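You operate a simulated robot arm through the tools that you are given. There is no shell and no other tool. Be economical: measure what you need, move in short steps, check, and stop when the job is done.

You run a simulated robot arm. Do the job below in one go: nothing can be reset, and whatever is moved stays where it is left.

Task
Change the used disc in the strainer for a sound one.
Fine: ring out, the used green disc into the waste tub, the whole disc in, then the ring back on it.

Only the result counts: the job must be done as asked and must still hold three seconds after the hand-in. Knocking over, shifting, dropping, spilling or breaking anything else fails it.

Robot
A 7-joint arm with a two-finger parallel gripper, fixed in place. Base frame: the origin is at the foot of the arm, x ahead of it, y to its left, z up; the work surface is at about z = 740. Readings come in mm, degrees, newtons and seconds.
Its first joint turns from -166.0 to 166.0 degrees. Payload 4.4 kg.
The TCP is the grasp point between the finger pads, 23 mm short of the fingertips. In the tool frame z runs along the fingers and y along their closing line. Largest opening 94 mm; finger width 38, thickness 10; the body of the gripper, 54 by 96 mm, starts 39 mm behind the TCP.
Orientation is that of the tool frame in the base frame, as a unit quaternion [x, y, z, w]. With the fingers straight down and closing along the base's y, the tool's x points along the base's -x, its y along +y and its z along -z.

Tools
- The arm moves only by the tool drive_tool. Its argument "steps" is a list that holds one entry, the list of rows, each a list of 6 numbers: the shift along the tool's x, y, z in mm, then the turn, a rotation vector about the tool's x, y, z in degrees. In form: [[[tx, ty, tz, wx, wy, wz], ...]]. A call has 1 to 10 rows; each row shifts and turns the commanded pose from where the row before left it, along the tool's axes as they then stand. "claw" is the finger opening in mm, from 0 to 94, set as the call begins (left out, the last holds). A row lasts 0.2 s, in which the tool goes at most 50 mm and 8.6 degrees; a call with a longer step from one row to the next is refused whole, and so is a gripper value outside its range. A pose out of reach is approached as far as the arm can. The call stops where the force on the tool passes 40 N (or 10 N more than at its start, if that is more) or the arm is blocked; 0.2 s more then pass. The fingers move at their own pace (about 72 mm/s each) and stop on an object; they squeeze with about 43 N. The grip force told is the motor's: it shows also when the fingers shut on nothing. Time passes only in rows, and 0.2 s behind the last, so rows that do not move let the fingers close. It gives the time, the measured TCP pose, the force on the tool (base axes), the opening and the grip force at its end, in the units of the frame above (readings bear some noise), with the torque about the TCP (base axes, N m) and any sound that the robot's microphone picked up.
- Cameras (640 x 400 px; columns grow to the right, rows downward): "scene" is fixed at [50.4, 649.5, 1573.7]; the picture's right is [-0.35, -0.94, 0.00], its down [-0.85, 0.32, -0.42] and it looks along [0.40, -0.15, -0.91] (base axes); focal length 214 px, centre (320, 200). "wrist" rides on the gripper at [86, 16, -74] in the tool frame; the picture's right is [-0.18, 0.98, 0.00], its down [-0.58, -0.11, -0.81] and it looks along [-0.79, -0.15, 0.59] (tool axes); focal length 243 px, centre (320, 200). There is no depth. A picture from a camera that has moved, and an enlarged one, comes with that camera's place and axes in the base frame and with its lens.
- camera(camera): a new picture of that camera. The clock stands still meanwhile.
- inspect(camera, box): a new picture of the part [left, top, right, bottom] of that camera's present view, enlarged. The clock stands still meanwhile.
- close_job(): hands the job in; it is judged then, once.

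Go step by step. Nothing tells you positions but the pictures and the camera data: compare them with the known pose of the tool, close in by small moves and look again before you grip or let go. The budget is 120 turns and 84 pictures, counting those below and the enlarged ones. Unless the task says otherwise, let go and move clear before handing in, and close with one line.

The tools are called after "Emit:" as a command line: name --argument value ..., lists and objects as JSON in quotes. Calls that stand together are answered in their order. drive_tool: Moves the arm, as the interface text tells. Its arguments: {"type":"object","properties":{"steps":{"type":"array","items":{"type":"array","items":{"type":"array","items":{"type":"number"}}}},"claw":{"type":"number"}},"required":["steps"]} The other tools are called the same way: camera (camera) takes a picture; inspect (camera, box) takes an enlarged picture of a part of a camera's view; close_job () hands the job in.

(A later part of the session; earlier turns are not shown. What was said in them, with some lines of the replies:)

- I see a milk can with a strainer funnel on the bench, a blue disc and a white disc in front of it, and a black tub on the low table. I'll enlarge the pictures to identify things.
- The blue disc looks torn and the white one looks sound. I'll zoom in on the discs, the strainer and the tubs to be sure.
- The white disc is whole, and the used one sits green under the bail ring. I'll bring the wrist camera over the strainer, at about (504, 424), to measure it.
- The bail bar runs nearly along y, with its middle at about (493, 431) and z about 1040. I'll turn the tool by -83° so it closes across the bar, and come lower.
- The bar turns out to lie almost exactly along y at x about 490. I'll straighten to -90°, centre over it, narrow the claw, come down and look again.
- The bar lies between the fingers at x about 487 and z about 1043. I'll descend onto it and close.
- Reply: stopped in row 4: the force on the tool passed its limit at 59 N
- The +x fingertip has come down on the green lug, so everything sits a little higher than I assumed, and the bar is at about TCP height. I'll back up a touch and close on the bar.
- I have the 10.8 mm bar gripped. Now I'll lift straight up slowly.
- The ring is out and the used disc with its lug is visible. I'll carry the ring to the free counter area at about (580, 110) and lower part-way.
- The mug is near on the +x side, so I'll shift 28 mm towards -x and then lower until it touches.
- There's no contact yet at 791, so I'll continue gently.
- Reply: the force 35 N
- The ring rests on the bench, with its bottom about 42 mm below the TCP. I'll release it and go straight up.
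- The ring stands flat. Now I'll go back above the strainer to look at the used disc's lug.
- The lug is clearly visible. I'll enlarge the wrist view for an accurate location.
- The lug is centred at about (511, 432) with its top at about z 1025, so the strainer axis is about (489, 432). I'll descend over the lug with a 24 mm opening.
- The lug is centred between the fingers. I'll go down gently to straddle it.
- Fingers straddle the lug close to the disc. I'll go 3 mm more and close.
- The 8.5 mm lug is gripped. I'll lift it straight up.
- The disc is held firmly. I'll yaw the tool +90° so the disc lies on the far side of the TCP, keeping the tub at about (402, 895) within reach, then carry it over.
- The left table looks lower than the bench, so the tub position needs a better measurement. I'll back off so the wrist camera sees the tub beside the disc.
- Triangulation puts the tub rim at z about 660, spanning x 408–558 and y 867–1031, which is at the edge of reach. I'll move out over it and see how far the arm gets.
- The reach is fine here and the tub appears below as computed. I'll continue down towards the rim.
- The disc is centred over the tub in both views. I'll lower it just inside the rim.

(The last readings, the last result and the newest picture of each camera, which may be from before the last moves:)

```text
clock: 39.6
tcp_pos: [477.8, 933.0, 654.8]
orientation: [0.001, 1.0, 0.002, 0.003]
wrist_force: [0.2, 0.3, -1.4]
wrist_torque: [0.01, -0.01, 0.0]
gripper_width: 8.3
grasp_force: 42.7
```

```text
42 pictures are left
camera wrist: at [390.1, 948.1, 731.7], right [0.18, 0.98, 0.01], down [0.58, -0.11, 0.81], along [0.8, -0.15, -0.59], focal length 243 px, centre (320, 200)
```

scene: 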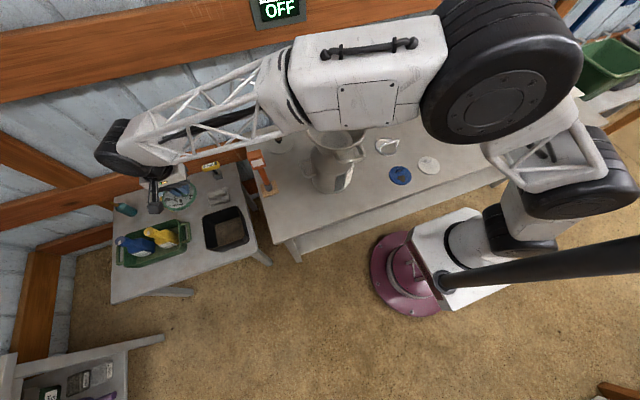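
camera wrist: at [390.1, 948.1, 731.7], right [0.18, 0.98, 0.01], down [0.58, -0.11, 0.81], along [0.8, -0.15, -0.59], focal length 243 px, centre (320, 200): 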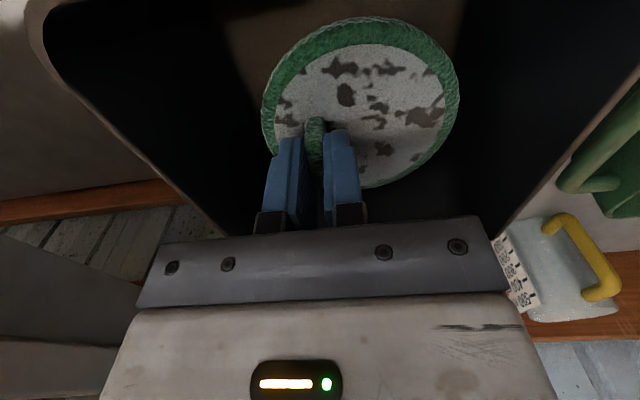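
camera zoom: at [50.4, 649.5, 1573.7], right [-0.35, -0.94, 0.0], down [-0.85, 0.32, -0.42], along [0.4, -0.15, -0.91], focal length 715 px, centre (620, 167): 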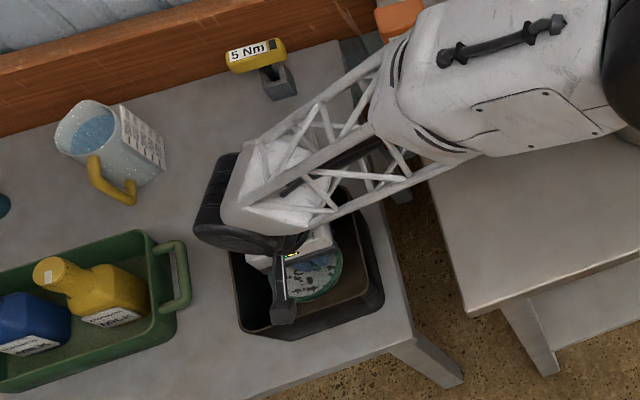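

The disc is inside the tub walls. I'll go a bit lower and release it.

Emit:
drive_tool --steps '[[[0, 0, 6, 0, 0, 0], [0, 0, 6, 0, 0, 0], [0, 0, 6, 0, 0, 0], [0, 0, 0, 0, 0, 0]]]'

Emit:
drive_tool --claw 28 --steps '[[[0, 0, 0, 0, 0, 0], [0, 0, 0, 0, 0, 0], [0, 0, 0, 0, 0, 0], [0, 0, -20, 0, 0, 0], [0, 0, -35, 0, 0, 0], [0, 0, -40, 0, 0, 0], [0, 0, -40, 0, 0, 0], [0, 0, 0, 0, 0, 0]]]'

Emit:
camera --camera "wrist"

Emit:
inspect --camera "scene" --box '[150, 130, 310, 270]'

```text
clock: 40.6
tcp_pos: [476.9, 931.8, 638.1]
orientation: [0.0, 1.0, 0.002, 0.003]
wrist_force: [0.3, 0.5, -0.4]
wrist_torque: [0.01, -0.02, 0.02]
gripper_width: 8.1
grasp_force: 42.7
```

```text
clock: 42.4
tcp_pos: [476.6, 930.5, 774.5]
orientation: [0.0, 1.0, 0.003, 0.003]
wrist_force: [-0.9, -0.8, -0.6]
wrist_torque: [0.0, -0.02, -0.03]
gripper_width: 28.0
grasp_force: 0.1
```

```text
41 pictures are left
camera wrist: at [389.6, 947.4, 849.5], right [0.18, 0.98, 0.01], down [0.58, -0.11, 0.81], along [0.8, -0.15, -0.59], focal length 243 px, centre (320, 200)
```

wrist: 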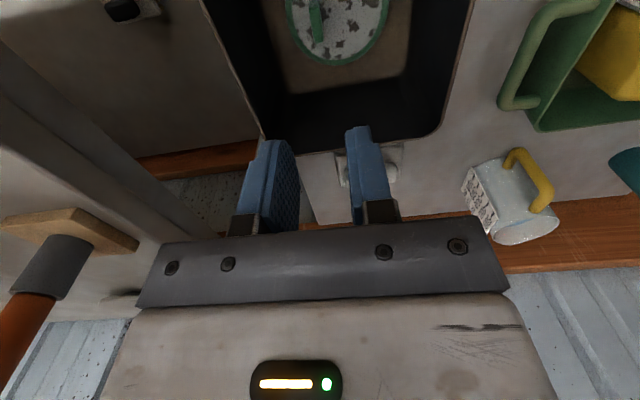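

```text
2.86 times, centred on (230, 200) of scene
camera zoom: at [50.4, 649.5, 1573.7], right [-0.35, -0.94, 0.0], down [-0.85, 0.32, -0.42], along [0.4, -0.15, -0.91], focal length 613 px, centre (577, 200)
```

zoom: 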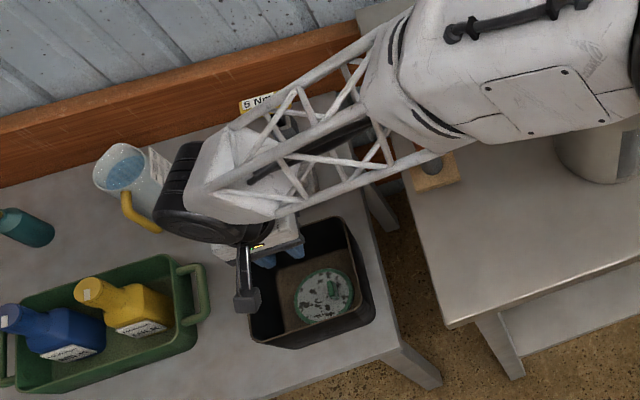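

The used disc lies flat in the tub. I'll rise, then travel back towards the white disc.

Emit:
drive_tool --steps '[[[0, 0, -45, 0, 0, 0], [0, 0, -45, 0, 0, 0], [0, 0, -45, 0, 0, 0], [0, 0, -45, 0, 0, 0], [0, 0, -45, 0, 0, 0], [0, 0, -45, 0, 0, 0], [0, 0, -45, 0, 0, 0], [0, 0, -45, 0, 0, 0], [0, 0, -45, 0, 0, 0]]]'

Emit:
drive_tool --steps '[[[8, -48, 0, 0, 0, 0], [8, -48, 0, 0, 0, 0], [8, -48, 0, 0, 0, 0], [8, -48, 0, 0, 0, 0], [8, -48, 0, 0, 0, 0], [8, -48, 0, 0, 0, 0], [8, -48, 0, 0, 0, 0], [8, -48, 0, 0, 0, 0], [8, -48, 0, 0, 0, 0], [8, -48, 0, 0, 0, 0]]]'

Emit:
drive_tool --steps '[[[0, -48, 0, 0, 0, 0], [0, -48, 0, 0, 0, 0], [0, -48, 0, 0, 0, 0], [0, -48, 0, 0, 0, 0], [0, -48, 0, 0, 0, 0], [0, -48, 0, 0, 0, 0], [0, -48, 0, 0, 0, 0], [0, -48, 0, 0, 0, 0], [0, -48, 0, 0, 0, 0], [0, -38, 0, 0, 0, 0]]]'

Emit:
drive_tool --steps '[[[0, 0, 25, 0, 0, -8.5], [0, 0, 25, 0, 0, -8.5], [0, 0, 25, 0, 0, -8.5], [0, 0, 25, 0, 0, -8.5], [0, 0, 25, 0, 0, -8.5], [0, 0, 25, 0, 0, -8.5], [0, 0, 25, 0, 0, -8.5], [0, 0, 25, 0, 0, -8.5], [0, 0, 25, 0, 0, -8.5], [0, 0, 25, 0, 0, -8.5]]]'

Emit:
drive_tool --steps '[[[0, 0, 0, 0, 0, -5], [0, 0, 0, 0, 0, 0]]]'

Emit:
camera --camera "wrist"

Emit:
camera --camera "scene"

```text
clock: 44.4
tcp_pos: [474.5, 930.7, 1176.1]
orientation: [0.0, 1.0, 0.002, 0.003]
wrist_force: [-0.4, 1.3, -0.8]
wrist_torque: [-0.02, 0.04, 0.05]
gripper_width: 27.9
grasp_force: 0.0
```

```text
clock: 46.6
tcp_pos: [394.0, 449.6, 1176.9]
orientation: [0.0, 1.0, 0.003, 0.004]
wrist_force: [0.2, 0.1, -0.1]
wrist_torque: [0.01, 0.0, -0.03]
gripper_width: 28.1
grasp_force: 0.1
```

```text
clock: 48.8
tcp_pos: [393.7, -19.5, 1172.2]
orientation: [-0.001, 1.0, 0.002, 0.004]
wrist_force: [0.0, -1.3, -0.5]
wrist_torque: [0.0, 0.01, -0.02]
gripper_width: 28.1
grasp_force: 0.1
```

```text
clock: 51.0
tcp_pos: [396.4, -20.2, 920.0]
orientation: [-0.676, 0.737, 0.001, 0.004]
wrist_force: [-0.1, -1.1, 0.6]
wrist_torque: [0.0, 0.02, 0.0]
gripper_width: 27.9
grasp_force: 0.1
```

```text
clock: 51.6
tcp_pos: [395.0, -19.5, 921.8]
orientation: [-0.707, 0.707, 0.001, 0.004]
wrist_force: [-0.5, 0.2, 0.3]
wrist_torque: [0.01, 0.0, -0.02]
gripper_width: 27.8
grasp_force: 0.3
```

```text
39 pictures are left
camera wrist: at [378.1, -106.6, 997.5], right [-0.98, 0.18, 0.0], down [0.1, 0.58, 0.81], along [0.15, 0.8, -0.59], focal length 243 px, centre (320, 200)
```

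wrist: 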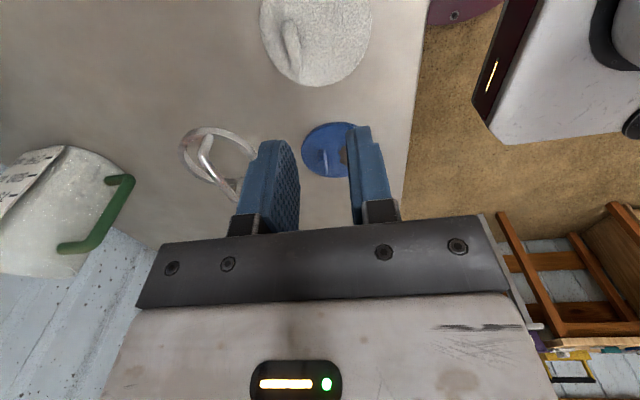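

```text
38 pictures are left
```

scene: 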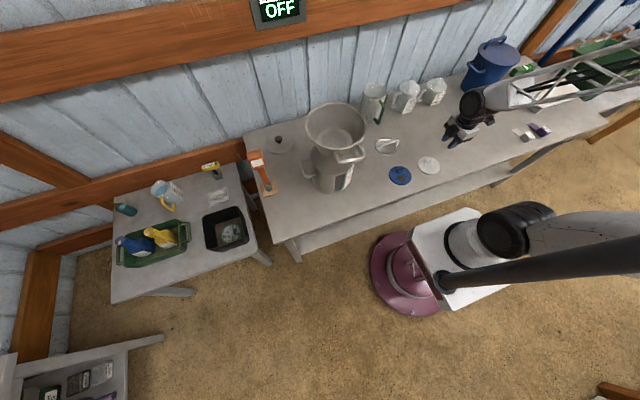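

Everything looks undisturbed and the white disc is in view. I'll enlarge to locate its lug.

Emit:
inspect --camera "wrist" --box '[240, 0, 400, 100]'

```text
4.00 times, centred on (320, 50) of wrist
camera zoom: at [378.1, -106.6, 997.5], right [-0.98, 0.18, 0.0], down [0.1, 0.58, 0.81], along [0.15, 0.8, -0.59], focal length 970 px, centre (320, 800)
```

zoom: 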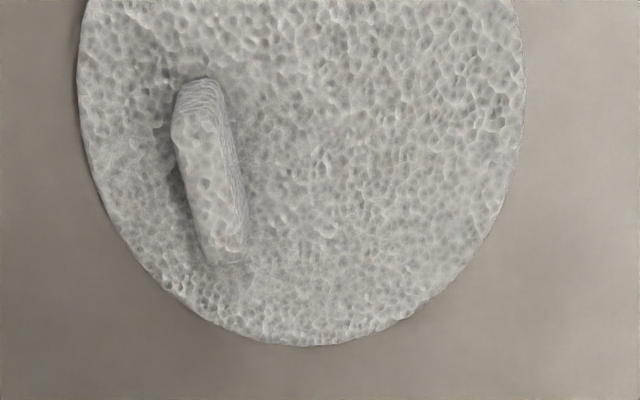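

The white lug is centred at about (421, -18) and runs along y. I'll move above it and come down to just over it.

Emit:
drive_tool --claw 24 --steps '[[[-1.5, -26, 20, 0, 0, 0], [0, 0, 40, 0, 0, 0], [0, 0, 40, 0, 0, 0], [0, 0, 22, 0, 0, 0], [0, 0, 0, 0, 0, 0]]]'

Emit:
camera --camera "wrist"

Emit:
inspect --camera "scene" --box '[380, 130, 460, 190]'

```text
clock: 52.8
tcp_pos: [422.8, -16.1, 799.2]
orientation: [0.707, -0.707, 0.0, -0.003]
wrist_force: [0.6, -0.3, 0.0]
wrist_torque: [0.02, -0.01, 0.0]
gripper_width: 24.0
grasp_force: 0.0
```

```text
36 pictures are left
camera wrist: at [406.1, -104.3, 875.3], right [-0.98, 0.18, 0.0], down [0.11, 0.58, 0.81], along [0.15, 0.8, -0.59], focal length 243 px, centre (320, 200)
```

wrist: 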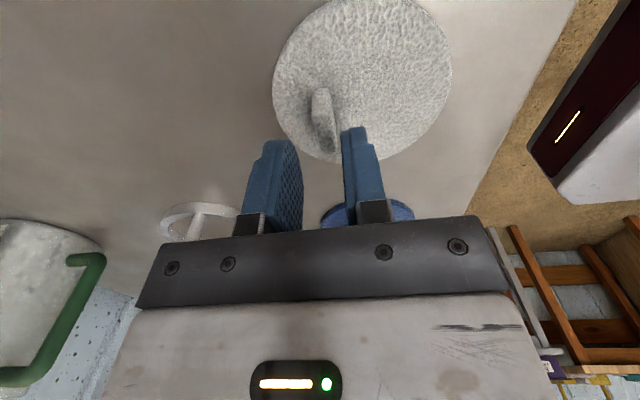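

```text
6.67 times, centred on (420, 160) of scene
camera zoom: at [50.4, 649.5, 1573.7], right [-0.35, -0.94, 0.0], down [-0.85, 0.32, -0.42], along [0.4, -0.15, -0.91], focal length 1430 px, centre (-347, 467)
```

zoom: 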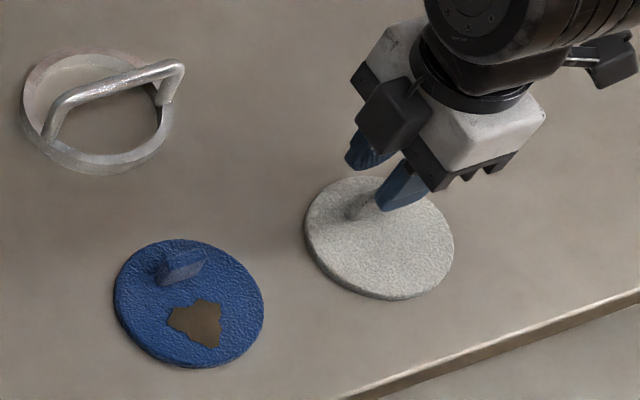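

Alignment is good, with a 2 mm correction. I'll descend to straddle the lug.

Emit:
drive_tool --steps '[[[2, 2, 8, 0, 0, 0], [0, 0, 6, 0, 0, 0], [0, 0, 4, 0, 0, 0], [0, 0, 3, 0, 0, 0], [0, 0, 0, 0, 0, 0]]]'

Emit:
camera --camera "wrist"

```text
clock: 54.0
tcp_pos: [420.8, -19.5, 779.2]
orientation: [0.707, -0.707, 0.0, -0.003]
wrist_force: [-0.3, -0.1, -0.5]
wrist_torque: [0.02, -0.01, 0.02]
gripper_width: 24.0
grasp_force: 0.0
```

```text
34 pictures are left
camera wrist: at [403.8, -105.9, 855.2], right [-0.98, 0.18, 0.0], down [0.1, 0.58, 0.81], along [0.15, 0.8, -0.59], focal length 243 px, centre (320, 200)
```

wrist: 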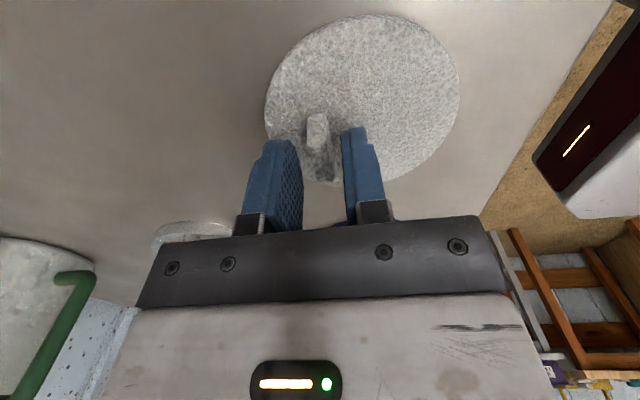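

Same picture as with the used disc, so I'll go 2.5 mm lower and close.

Emit:
drive_tool --steps '[[[0, 0, 2.5, 0, 0, 0], [0, 0, 0, 0, 0, 0]]]'

Emit:
drive_tool --claw 0 --steps '[[[0, 0, 0, 0, 0, 0], [0, 0, 0, 0, 0, 0], [0, 0, 0, 0, 0, 0]]]'

Emit:
drive_tool --steps '[[[0, 0, -5, 0, 0, 0], [0, 0, -15, 0, 0, 0], [0, 0, -30, 0, 0, 0], [0, 0, -40, 0, 0, 0], [0, 0, 0, 0, 0, 0]]]'

Emit:
camera --camera "wrist"

```text
clock: 54.6
tcp_pos: [420.1, -18.7, 777.4]
orientation: [-0.707, 0.707, 0.0, 0.004]
wrist_force: [0.7, -0.1, -0.9]
wrist_torque: [-0.01, -0.02, 0.02]
gripper_width: 23.9
grasp_force: 0.1
```

```text
clock: 55.4
tcp_pos: [420.9, -18.6, 776.8]
orientation: [-0.707, 0.707, 0.0, 0.004]
wrist_force: [0.6, -1.1, 1.9]
wrist_torque: [-0.03, 0.08, 0.02]
gripper_width: 8.2
grasp_force: 42.8
```

```text
clock: 56.6
tcp_pos: [420.9, -19.2, 867.3]
orientation: [0.707, -0.707, 0.001, -0.004]
wrist_force: [-0.1, 0.8, 0.0]
wrist_torque: [-0.01, 0.0, -0.04]
gripper_width: 8.2
grasp_force: 42.4
```

```text
33 pictures are left
camera wrist: at [403.1, -106.6, 943.1], right [-0.98, 0.18, 0.0], down [0.1, 0.58, 0.81], along [0.15, 0.8, -0.59], focal length 243 px, centre (320, 200)
```

wrist: 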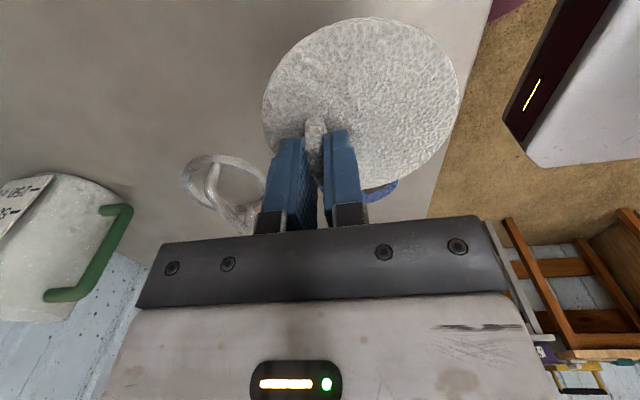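

The white disc is held just like the used one was. I'll rise and carry it over the strainer.

Emit:
drive_tool --steps '[[[0, 0, -40, 0, 0, 0], [0, 0, -40, 0, 0, 0], [0, 0, -40, 0, 0, 0], [0, 0, -40, 0, 0, 0], [0, 0, -40, 0, 0, 0], [0, 0, -40, 0, 0, 0], [0, 0, -40, 0, 0, 0], [0, 0, -37, 0, 0, 0]]]'

Emit:
drive_tool --steps '[[[-45, -9, 0, 0, 0, 0], [-45, -9, 0, 0, 0, 0], [-45, -9, 0, 0, 0, 0], [-45, -9, 0, 0, 0, 0], [-45, -9, 0, 0, 0, 0], [-45, -9, 0, 0, 0, 0], [-45, -9, 0, 0, 0, 0], [-45, -9, 0, 0, 0, 0], [-45, -9, 0, 0, 0, 0], [-45, -9, 0, 0, 0, 0]]]'

Emit:
drive_tool --steps '[[[0, 0, 0, 0, 0, 0], [0, 0, 0, 0, 0, 0]]]'

Emit:
camera --camera "wrist"

```text
clock: 58.4
tcp_pos: [417.4, -21.5, 1184.4]
orientation: [0.708, -0.707, 0.0, -0.004]
wrist_force: [-0.4, -1.1, 0.3]
wrist_torque: [-0.02, 0.03, -0.01]
gripper_width: 8.3
grasp_force: 43.1
```

```text
clock: 60.6
tcp_pos: [510.3, 428.1, 1186.2]
orientation: [-0.707, 0.707, 0.0, 0.004]
wrist_force: [-0.8, -0.3, -0.2]
wrist_torque: [-0.02, 0.02, 0.01]
gripper_width: 8.3
grasp_force: 43.2
```

```text
clock: 61.2
tcp_pos: [509.5, 427.8, 1185.9]
orientation: [0.707, -0.707, 0.0, -0.005]
wrist_force: [-0.1, 0.3, -0.7]
wrist_torque: [0.01, 0.02, 0.0]
gripper_width: 8.3
grasp_force: 42.7
```

```text
32 pictures are left
camera wrist: at [492.2, 341.5, 1261.6], right [-0.98, 0.18, 0.0], down [0.1, 0.58, 0.81], along [0.15, 0.8, -0.59], focal length 243 px, centre (320, 200)
```

wrist: 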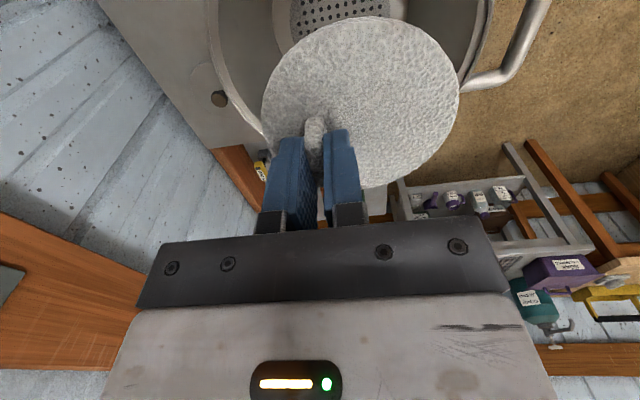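

I'll correct about 4 mm in y and lower into the funnel.

Emit:
drive_tool --steps '[[[-4.5, -1, 35, 0, 0, 0], [0, 0, 35, 0, 0, 0], [0, 0, 30, 0, 0, 0], [0, 0, 20, 0, 0, 0], [0, 0, 10, 0, 0, 0], [0, 0, 0, 0, 0, 0]]]'

Emit:
camera --camera "wrist"

Emit:
inspect --camera "scene" --box '[295, 90, 385, 160]'

```text
clock: 62.6
tcp_pos: [510.6, 433.2, 1056.3]
orientation: [0.707, -0.707, 0.001, -0.004]
wrist_force: [0.2, -0.5, 0.2]
wrist_torque: [0.0, 0.02, -0.01]
gripper_width: 8.3
grasp_force: 42.6
```

```text
31 pictures are left
camera wrist: at [493.6, 346.9, 1132.4], right [-0.98, 0.18, -0.01], down [0.1, 0.58, 0.81], along [0.15, 0.8, -0.59], focal length 243 px, centre (320, 200)
```

wrist: 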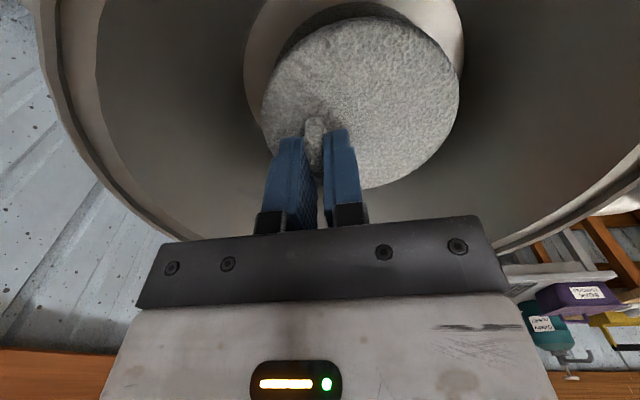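

```text
5.71 times, centred on (340, 125) of scene
camera zoom: at [50.4, 649.5, 1573.7], right [-0.35, -0.94, 0.0], down [-0.85, 0.32, -0.42], along [0.4, -0.15, -0.91], focal length 1226 px, centre (206, 629)
```

zoom: 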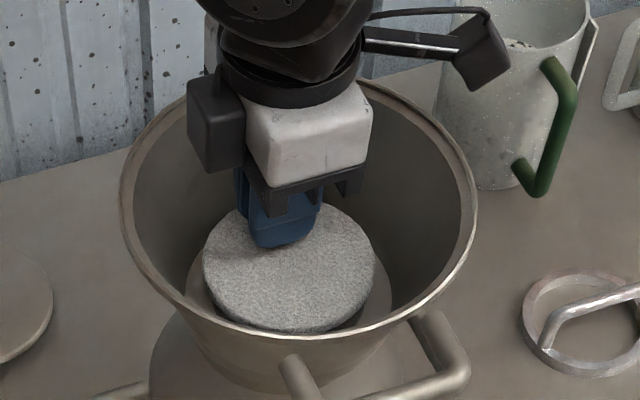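

It's well centred. I'll lower in small steps to the seat at about TCP z 1033.

Emit:
drive_tool --steps '[[[0, 0, 6, 0, 0, 0], [0, 0, 5, 0, 0, 0], [0, 0, 4, 0, 0, 0], [0, 0, 3, 0, 0, 0], [0, 0, 2, 0, 0, 0], [0, 0, 0, 0, 0, 0]]]'

Emit:
camera --camera "wrist"

```text
clock: 64.0
tcp_pos: [511.5, 434.9, 1036.1]
orientation: [0.707, -0.707, 0.0, -0.003]
wrist_force: [-0.6, 0.3, -0.2]
wrist_torque: [-0.02, -0.03, 0.0]
gripper_width: 8.3
grasp_force: 42.5
```

```text
29 pictures are left
camera wrist: at [493.2, 347.3, 1112.5], right [-0.98, 0.18, -0.01], down [0.1, 0.58, 0.81], along [0.15, 0.8, -0.59], focal length 243 px, centre (320, 200)
```

wrist: 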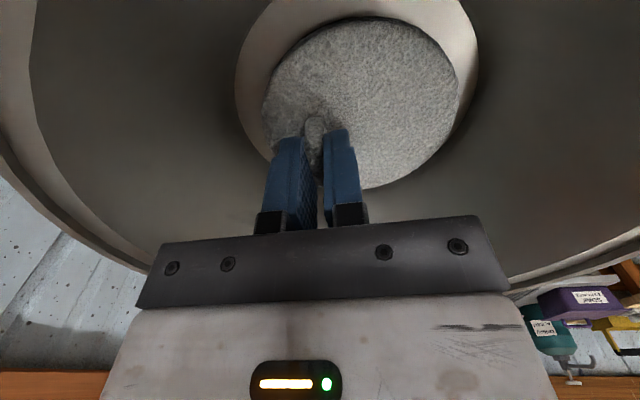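

Emit:
drive_tool --steps '[[[1, 0, 2, 0, 0, 0], [0, 0, 1.5, 0, 0, 0], [0, 0, 1.5, 0, 0, 0], [0, 0, 0, 0, 0, 0]]]'

```text
clock: 65.0
tcp_pos: [510.5, 433.7, 1033.4]
orientation: [0.708, -0.707, 0.0, -0.004]
wrist_force: [-1.2, -0.4, 10.4]
wrist_torque: [-0.09, 0.09, 0.02]
gripper_width: 8.5
grasp_force: 43.0
```

The disc touches down at the expected seat height. I'll release, rise and check.

Emit:
drive_tool --claw 24 --steps '[[[0, 0, 0, 0, 0, 0], [0, 0, 0, 0, 0, 0], [0, 0, -10, 0, 0, 0], [0, 0, -25, 0, 0, 0], [0, 0, -40, 0, 0, 0], [0, 0, -45, 0, 0, 0], [0, 0, 0, 0, 0, 0]]]'

Emit:
camera --camera "wrist"

Emit:
inspect --camera "scene" --box '[295, 90, 385, 160]'

```text
clock: 66.6
tcp_pos: [511.2, 432.2, 1153.4]
orientation: [-0.707, 0.707, 0.0, 0.003]
wrist_force: [0.1, 0.4, 0.4]
wrist_torque: [-0.01, -0.02, 0.01]
gripper_width: 23.9
grasp_force: 0.0
```

```text
28 pictures are left
camera wrist: at [492.9, 345.5, 1228.2], right [-0.98, 0.18, 0.0], down [0.1, 0.58, 0.81], along [0.15, 0.8, -0.59], focal length 243 px, centre (320, 200)
```

wrist: 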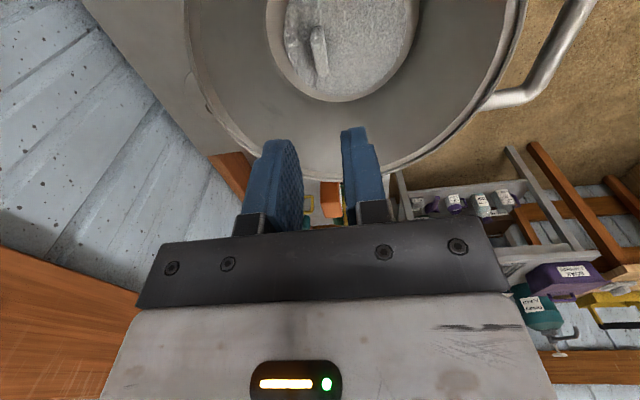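

```text
5.71 times, centred on (340, 125) of scene
camera zoom: at [50.4, 649.5, 1573.7], right [-0.35, -0.94, 0.0], down [-0.85, 0.32, -0.42], along [0.4, -0.15, -0.91], focal length 1226 px, centre (206, 629)
```

zoom: 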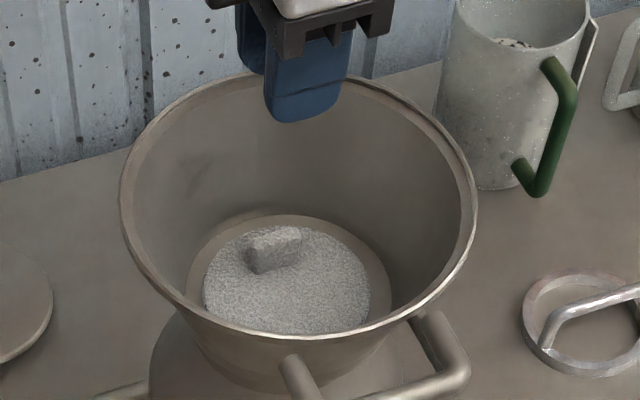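

Emit:
inspect --camera "wrist" --box '[250, 0, 442, 120]'

```text
3.33 times, centred on (346, 60) of wrist
camera zoom: at [492.9, 345.5, 1228.2], right [-0.98, 0.18, 0.0], down [0.1, 0.58, 0.81], along [0.15, 0.8, -0.59], focal length 809 px, centre (233, 667)
```

zoom: 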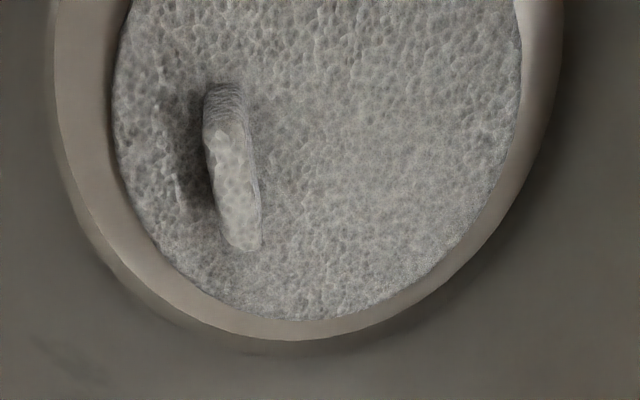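

The disc is seated flat and practically concentric. Next I'll fetch the ring at about (553, 114.5).

Emit:
drive_tool --claw 34 --steps '[[[39.7, -5.3, 0, 0, 0, 0], [39.7, -5.3, 0, 0, 0, 0], [39.7, -5.3, 0, 0, 0, 0], [39.7, -5.3, 0, 0, 0, 0], [39.7, -5.3, 0, 0, 0, 0], [39.7, -5.3, 0, 0, 0, 0], [39.7, -5.3, 0, 0, 0, 0], [39.7, -5.3, 0, 0, 0, 0], [0, 0, 0, 0, 0, 0]]]'

Emit:
drive_tool --steps '[[[0, 0, 45, 0, 0, 0], [0, 0, 45, 0, 0, 0], [0, 0, 45, 0, 0, 0], [0, 0, 45, 0, 0, 0], [0, 0, 45, 0, 0, 0], [0, 0, 45, 0, 0, 0], [0, 0, 45, 0, 0, 0], [0, 0, 0, 0, 0, 0]]]'

Emit:
camera --camera "wrist"

```text
clock: 68.6
tcp_pos: [551.4, 115.3, 1149.6]
orientation: [0.707, -0.707, 0.0, -0.004]
wrist_force: [0.0, -0.3, -0.2]
wrist_torque: [-0.01, 0.03, -0.01]
gripper_width: 34.0
grasp_force: 0.0
```

```text
clock: 70.4
tcp_pos: [555.2, 116.5, 836.0]
orientation: [-0.707, 0.707, 0.0, 0.003]
wrist_force: [0.7, -0.6, -0.4]
wrist_torque: [-0.01, 0.0, -0.01]
gripper_width: 34.0
grasp_force: 0.1
```

```text
25 pictures are left
camera wrist: at [537.2, 29.3, 911.4], right [-0.98, 0.18, -0.01], down [0.1, 0.58, 0.81], along [0.15, 0.8, -0.59], focal length 243 px, centre (320, 200)
```

wrist: 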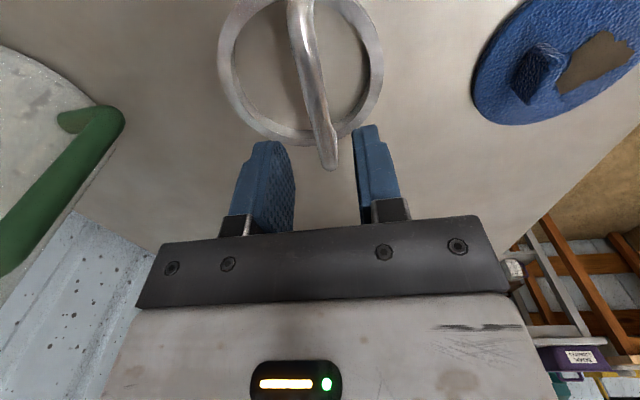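

The bar is between the fingers, so I'll descend to the earlier grip height of 782 and close.

Emit:
drive_tool --steps '[[[1.5, 1.5, 20, 0, 0, 0], [0, 0, 18, 0, 0, 0], [0, 0, 12, 0, 0, 0], [0, 0, 4, 0, 0, 0], [0, 0, 0, 0, 0, 0]]]'

Emit:
drive_tool --claw 0 --steps '[[[0, 0, 0, 0, 0, 0], [0, 0, 0, 0, 0, 0], [0, 0, 0, 0, 0, 0]]]'

Emit:
drive_tool --steps '[[[0, 0, -10, 0, 0, 0], [0, 0, -30, 0, 0, 0], [0, 0, -45, 0, 0, 0], [0, 0, -45, 0, 0, 0], [0, 0, -45, 0, 0, 0], [0, 0, -45, 0, 0, 0], [0, 0, -45, 0, 0, 0], [0, 0, -45, 0, 0, 0], [0, 0, -45, 0, 0, 0], [0, 0, -20, 0, 0, 0]]]'

Emit:
camera --camera "wrist"

```text
clock: 71.6
tcp_pos: [552.5, 114.6, 781.1]
orientation: [0.707, -0.707, -0.001, -0.003]
wrist_force: [0.7, 0.3, 0.1]
wrist_torque: [-0.03, 0.01, 0.03]
gripper_width: 33.7
grasp_force: 0.1
```

```text
clock: 72.4
tcp_pos: [553.2, 114.9, 780.9]
orientation: [0.707, -0.707, 0.0, -0.004]
wrist_force: [0.8, 1.1, 1.0]
wrist_torque: [-0.02, -0.03, 0.06]
gripper_width: 10.9
grasp_force: 43.3
```

```text
clock: 74.6
tcp_pos: [550.9, 113.0, 1157.2]
orientation: [-0.706, 0.708, 0.0, 0.004]
wrist_force: [-0.5, 0.5, -1.3]
wrist_torque: [-0.01, 0.01, 0.0]
gripper_width: 10.9
grasp_force: 43.5
```

```text
24 pictures are left
camera wrist: at [533.9, 26.9, 1232.3], right [-0.98, 0.18, 0.0], down [0.1, 0.58, 0.81], along [0.15, 0.8, -0.59], focal length 243 px, centre (320, 200)
```

wrist: 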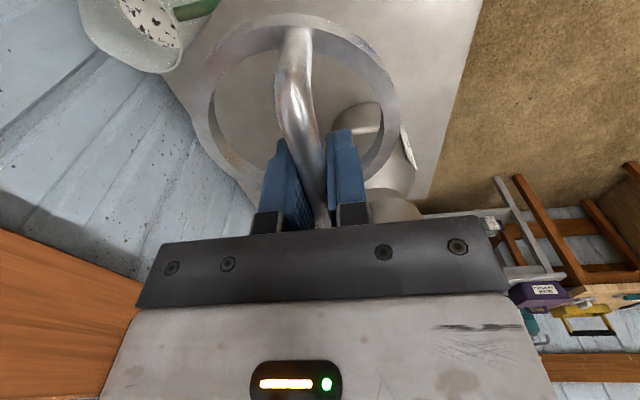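

The ring is gripped as before. I'll carry it back above the strainer axis at (488, 432.5).

Emit:
drive_tool --steps '[[[-40, 7.9, -2, 0, 0, 0], [-40, 7.9, -2, 0, 0, 0], [-40, 7.9, -2, 0, 0, 0], [-40, 7.9, 0, 0, 0, 0], [-40, 7.9, 0, 0, 0, 0], [-40, 7.9, 0, 0, 0, 0], [-40, 7.9, 0, 0, 0, 0], [-39, 7.9, 0, 0, 0, 0], [0, 0, 0, 0, 0, 0]]]'

Emit:
camera --camera "wrist"

```text
clock: 76.6
tcp_pos: [486.8, 432.2, 1164.6]
orientation: [-0.707, 0.708, 0.0, 0.004]
wrist_force: [-0.3, -0.3, -1.4]
wrist_torque: [0.01, 0.02, 0.0]
gripper_width: 10.7
grasp_force: 42.9
```

```text
23 pictures are left
camera wrist: at [468.9, 345.6, 1239.4], right [-0.98, 0.18, 0.0], down [0.1, 0.58, 0.81], along [0.15, 0.8, -0.59], focal length 243 px, centre (320, 200)
```

wrist: 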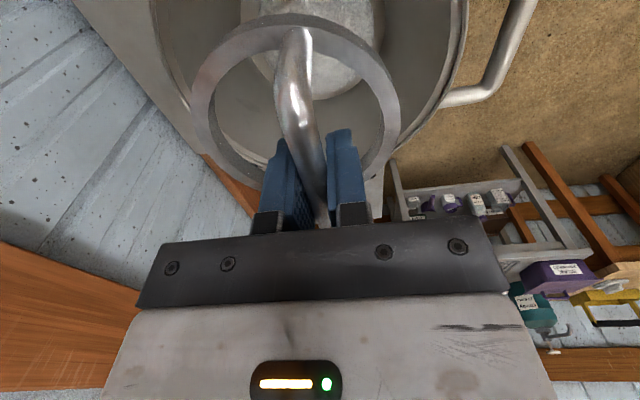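

Emit:
drive_tool --steps '[[[0, 0, 30, 0, 0, 0], [0, 0, 30, 0, 0, 0], [0, 0, 25, 0, 0, 0], [0, 0, 10, 0, 0, 0], [0, 0, 0, 0, 0, 0]]]'

Emit:
camera --camera "wrist"

Emit:
inspect --camera "scene" --box '[295, 90, 385, 160]'

```text
clock: 77.8
tcp_pos: [486.8, 433.0, 1068.0]
orientation: [-0.707, 0.708, 0.0, 0.004]
wrist_force: [-0.6, -0.5, -0.2]
wrist_torque: [0.03, 0.01, 0.05]
gripper_width: 10.9
grasp_force: 43.1
```

```text
22 pictures are left
camera wrist: at [470.2, 345.8, 1144.0], right [-0.98, 0.18, 0.0], down [0.1, 0.58, 0.81], along [0.15, 0.8, -0.59], focal length 243 px, centre (320, 200)
```

wrist: 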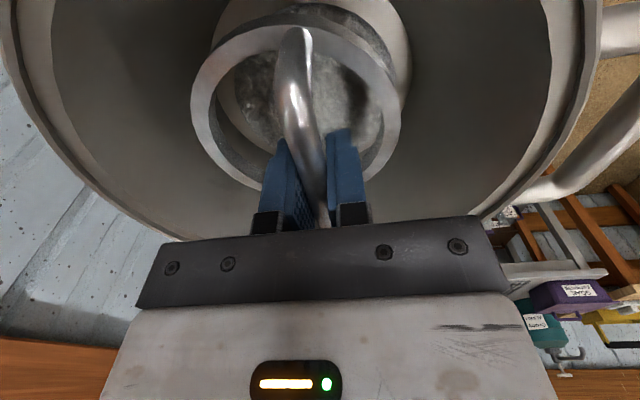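

```text
5.71 times, centred on (340, 125) of scene
camera zoom: at [50.4, 649.5, 1573.7], right [-0.35, -0.94, 0.0], down [-0.85, 0.32, -0.42], along [0.4, -0.15, -0.91], focal length 1226 px, centre (206, 629)
```

zoom: 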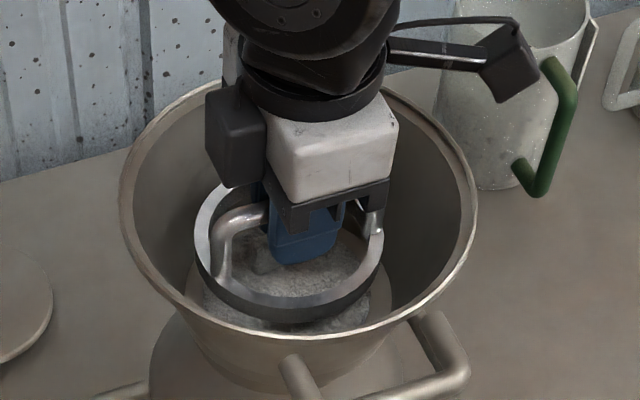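

I want to verify that the can and strainer haven't shifted compared with the start, so I'll take the same enlarged view as the first one.

Emit:
inspect --camera "scene" --box '[240, 80, 460, 220]'

```text
2.86 times, centred on (350, 150) of scene
camera zoom: at [50.4, 649.5, 1573.7], right [-0.35, -0.94, 0.0], down [-0.85, 0.32, -0.42], along [0.4, -0.15, -0.91], focal length 613 px, centre (234, 343)
```

zoom: 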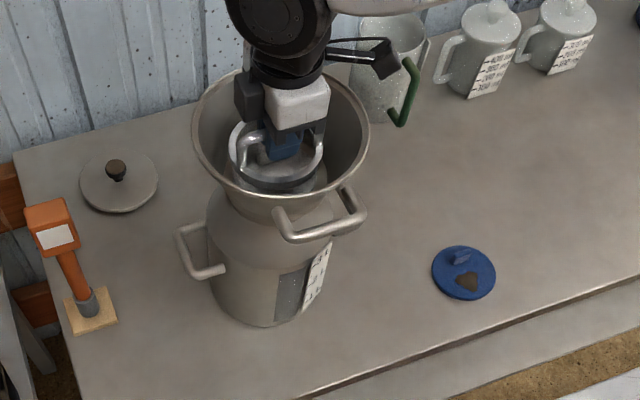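

The can is unmoved; only the loose strainer settled a few mm in the can's mouth. The held ring's centre seems a few mm to +x of the seat, so I'll shift -6 mm, lower most of the way and check how concentric it is.

Emit:
drive_tool --steps '[[[0, 6, 0, 0, 0, 0], [0, 0, 7, 0, 0, 0], [0, 0, 5, 0, 0, 0], [0, 0, 0, 0, 0, 0]]]'

Emit:
inspect --camera "wrist" --box '[160, 0, 448, 180]'

Emit:
inspect --camera "scene" --box '[305, 105, 375, 155]'

```text
clock: 78.8
tcp_pos: [480.8, 433.2, 1058.1]
orientation: [-0.707, 0.707, -0.001, 0.004]
wrist_force: [0.1, 1.0, -1.0]
wrist_torque: [0.02, 0.01, -0.02]
gripper_width: 10.6
grasp_force: 42.8
```

```text
2.22 times, centred on (304, 90) of wrist
camera zoom: at [464.1, 345.9, 1132.8], right [-0.98, 0.18, -0.01], down [0.1, 0.58, 0.81], along [0.15, 0.8, -0.59], focal length 539 px, centre (356, 444)
```

zoom: 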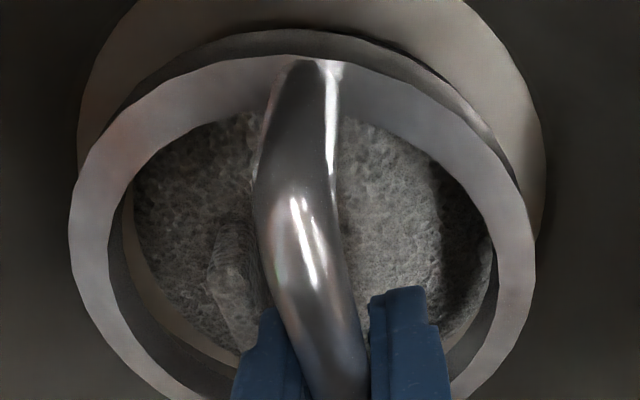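

```text
8.00 times, centred on (340, 130) of scene
camera zoom: at [50.4, 649.5, 1573.7], right [-0.35, -0.94, 0.0], down [-0.85, 0.32, -0.42], along [0.4, -0.15, -0.91], focal length 1716 px, centre (160, 760)
```

zoom: 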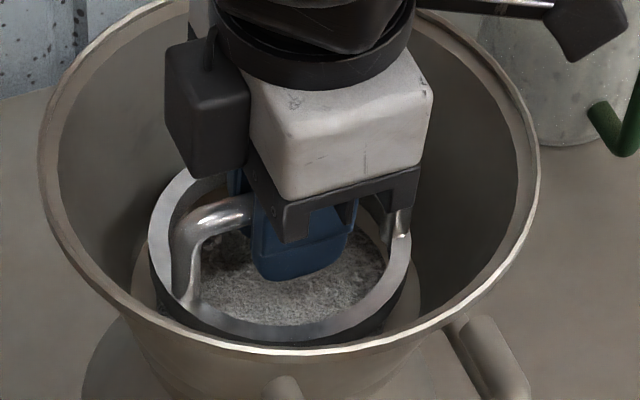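

Nearly concentric, about 1.5 mm to go. I'll make the correction and lower gently to contact.

Emit:
drive_tool --steps '[[[0, 1.5, 3, 0, 0, 0], [0, 0, 2, 0, 0, 0], [0, 0, 2, 0, 0, 0], [0, 0, 1.5, 0, 0, 0], [0, 0, 1, 0, 0, 0], [0, 0, 0, 0, 0, 0]]]'

Emit:
inspect --camera "wrist" --box '[160, 0, 448, 180]'

```text
clock: 80.2
tcp_pos: [481.1, 433.1, 1047.0]
orientation: [-0.707, 0.707, 0.0, 0.004]
wrist_force: [0.7, -0.2, -1.9]
wrist_torque: [-0.01, 0.01, -0.03]
gripper_width: 10.8
grasp_force: 42.9
```

```text
2.22 times, centred on (304, 90) of wrist
camera zoom: at [463.0, 346.2, 1122.8], right [-0.98, 0.18, 0.0], down [0.1, 0.58, 0.81], along [0.15, 0.8, -0.59], focal length 539 px, centre (356, 444)
```

zoom: 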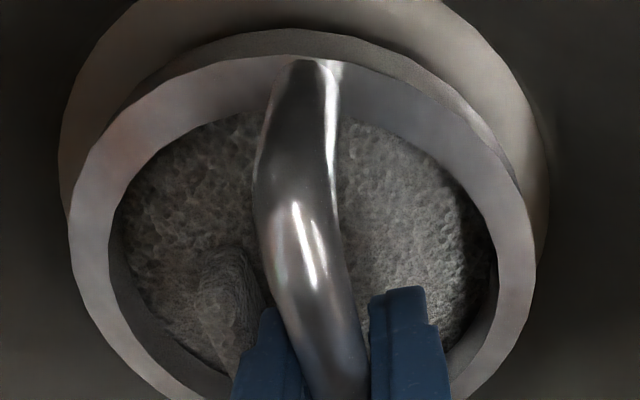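

It's concentric now with no contact yet, so I'll keep lowering.

Emit:
drive_tool --steps '[[[0, 0, 1.5, 0, 0, 0], [0, 0, 1.5, 0, 0, 0], [0, 0, 1, 0, 0, 0], [0, 0, 0, 0, 0, 0]]]'

```text
clock: 81.2
tcp_pos: [480.5, 433.3, 1043.4]
orientation: [0.707, -0.707, 0.0, -0.005]
wrist_force: [-2.7, 1.2, 12.7]
wrist_torque: [-0.01, -0.04, 0.03]
gripper_width: 11.0
grasp_force: 43.3
```

Emit:
inspect --camera "wrist" --box '[160, 0, 448, 180]'

Emit:
inspect --camera "scene" --box '[305, 105, 375, 155]'

```text
2.22 times, centred on (304, 90) of wrist
camera zoom: at [463.0, 346.3, 1119.6], right [-0.98, 0.18, -0.01], down [0.1, 0.58, 0.81], along [0.15, 0.8, -0.59], focal length 539 px, centre (356, 444)
```

zoom: 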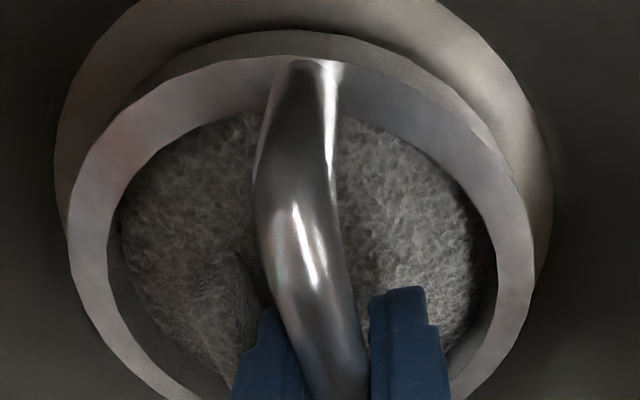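

```text
8.00 times, centred on (340, 130) of scene
camera zoom: at [50.4, 649.5, 1573.7], right [-0.35, -0.94, 0.0], down [-0.85, 0.32, -0.42], along [0.4, -0.15, -0.91], focal length 1716 px, centre (160, 760)
```

zoom: 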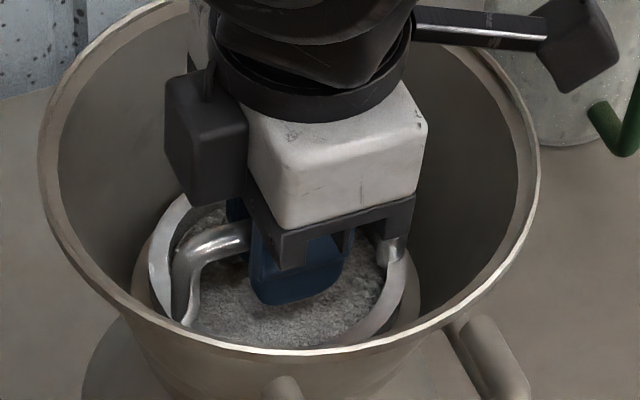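

The ring is seated concentrically. I'll release with a small opening and rise straight up.

Emit:
drive_tool --claw 26 --steps '[[[0, 0, 0, 0, 0, 0], [0, 0, 0, 0, 0, 0], [0, 0, -10, 0, 0, 0], [0, 0, -25, 0, 0, 0], [0, 0, -40, 0, 0, 0], [0, 0, -45, 0, 0, 0], [0, 0, 0, 0, 0, 0]]]'

Emit:
inspect --camera "wrist" --box '[200, 0, 440, 150]'

Emit:
inspect --camera "scene" --box '[305, 105, 375, 155]'

```text
clock: 82.8
tcp_pos: [478.5, 432.3, 1164.1]
orientation: [0.707, -0.707, 0.0, -0.004]
wrist_force: [0.2, -0.1, -0.4]
wrist_torque: [-0.01, 0.0, 0.03]
gripper_width: 26.1
grasp_force: 0.0
```

```text
2.67 times, centred on (320, 75) of wrist
camera zoom: at [461.9, 344.9, 1239.6], right [-0.98, 0.18, -0.01], down [0.1, 0.58, 0.81], along [0.15, 0.8, -0.59], focal length 647 px, centre (320, 533)
```

zoom: 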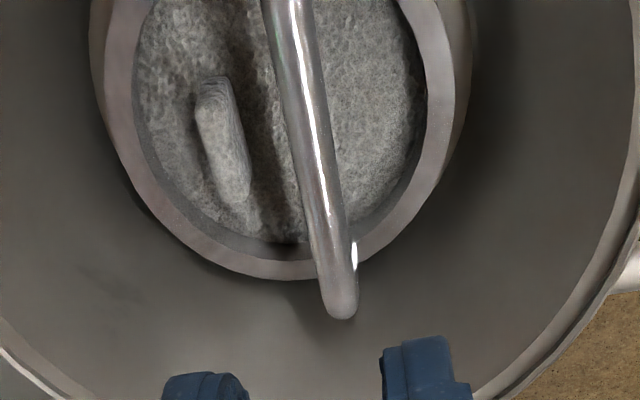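

```text
8.00 times, centred on (340, 130) of scene
camera zoom: at [50.4, 649.5, 1573.7], right [-0.35, -0.94, 0.0], down [-0.85, 0.32, -0.42], along [0.4, -0.15, -0.91], focal length 1716 px, centre (160, 760)
```

zoom: 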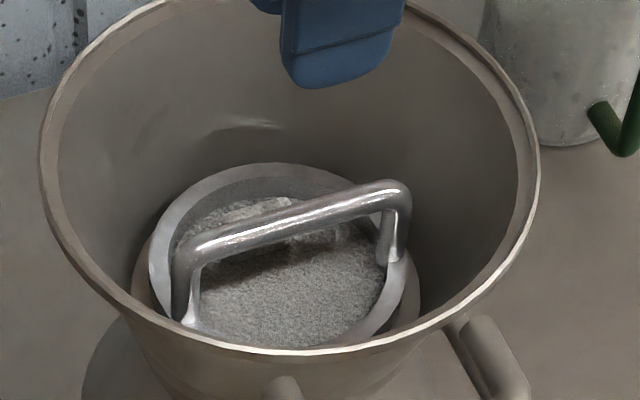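

The ring sits back on the white disc as originally. I'll back the arm clear and take a final overall check.

Emit:
drive_tool --steps '[[[0, 0, -45, 0, 0, 0], [0, 0, -45, 0, 0, 0], [40, 0, -20, 0, 0, 0], [45, 0, 0, 0, 0, 0], [45, 0, 0, 0, 0, 0], [45, 0, 0, 0, 0, 0], [45, 0, 0, 0, 0, 0], [45, 0, 0, 0, 0, 0], [0, 0, 0, 0, 0, 0]]]'

Emit:
inspect --camera "scene" --box '[240, 80, 460, 220]'

Emit:
camera --camera "scene"

Emit:
camera --camera "wrist"

```text
clock: 84.8
tcp_pos: [479.5, 167.5, 1272.1]
orientation: [0.708, -0.707, 0.001, -0.003]
wrist_force: [-0.1, 0.2, -0.2]
wrist_torque: [-0.02, 0.03, -0.02]
gripper_width: 26.0
grasp_force: 0.1
```

```text
2.86 times, centred on (350, 150) of scene
camera zoom: at [50.4, 649.5, 1573.7], right [-0.35, -0.94, 0.0], down [-0.85, 0.32, -0.42], along [0.4, -0.15, -0.91], focal length 613 px, centre (234, 343)
```

zoom: 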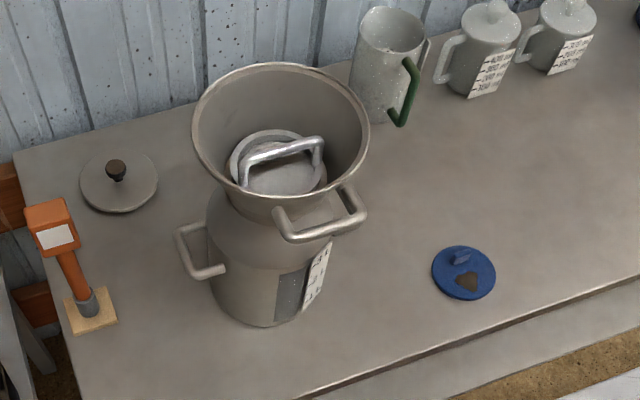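

```text
11 pictures are left
```

scene: 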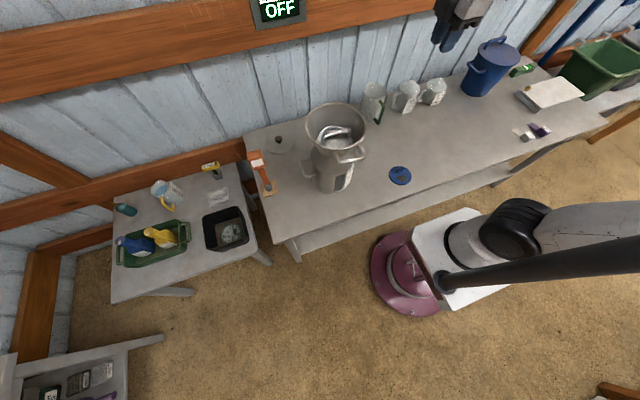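

```text
10 pictures are left
camera wrist: at [462.5, 80.1, 1348.5], right [-0.98, 0.18, -0.01], down [0.1, 0.58, 0.81], along [0.15, 0.8, -0.59], focal length 243 px, centre (320, 200)
```

wrist: 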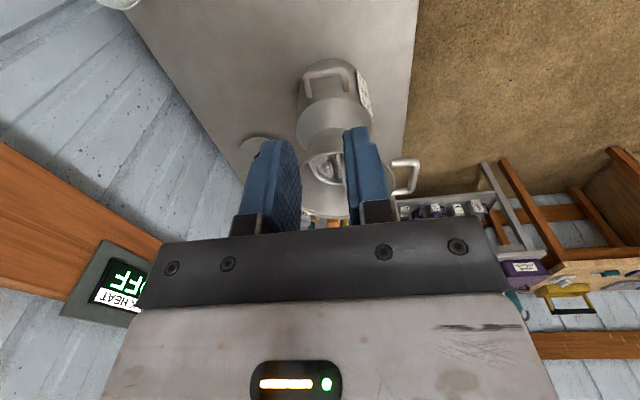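

Everything looks right in the final views: the used disc is in the tub, the white disc is under the ring, and the bench items are in place. The arm is clear, so I'm handing in.

Emit:
close_job

```text
The job is handed in.
```

The disc is changed: the used green one lies in the black tub on the left table, the only open tub near the strainer, which I took as the waste tub. The whole white one is in the strainer with the ring back on it. One flaw: I pressed on the old disc's lug while reaching for the ring (about 59 N), and the strainer now sits roughly 5–10 mm off where it started in the can's mouth; I left it there, and the can itself did not move.
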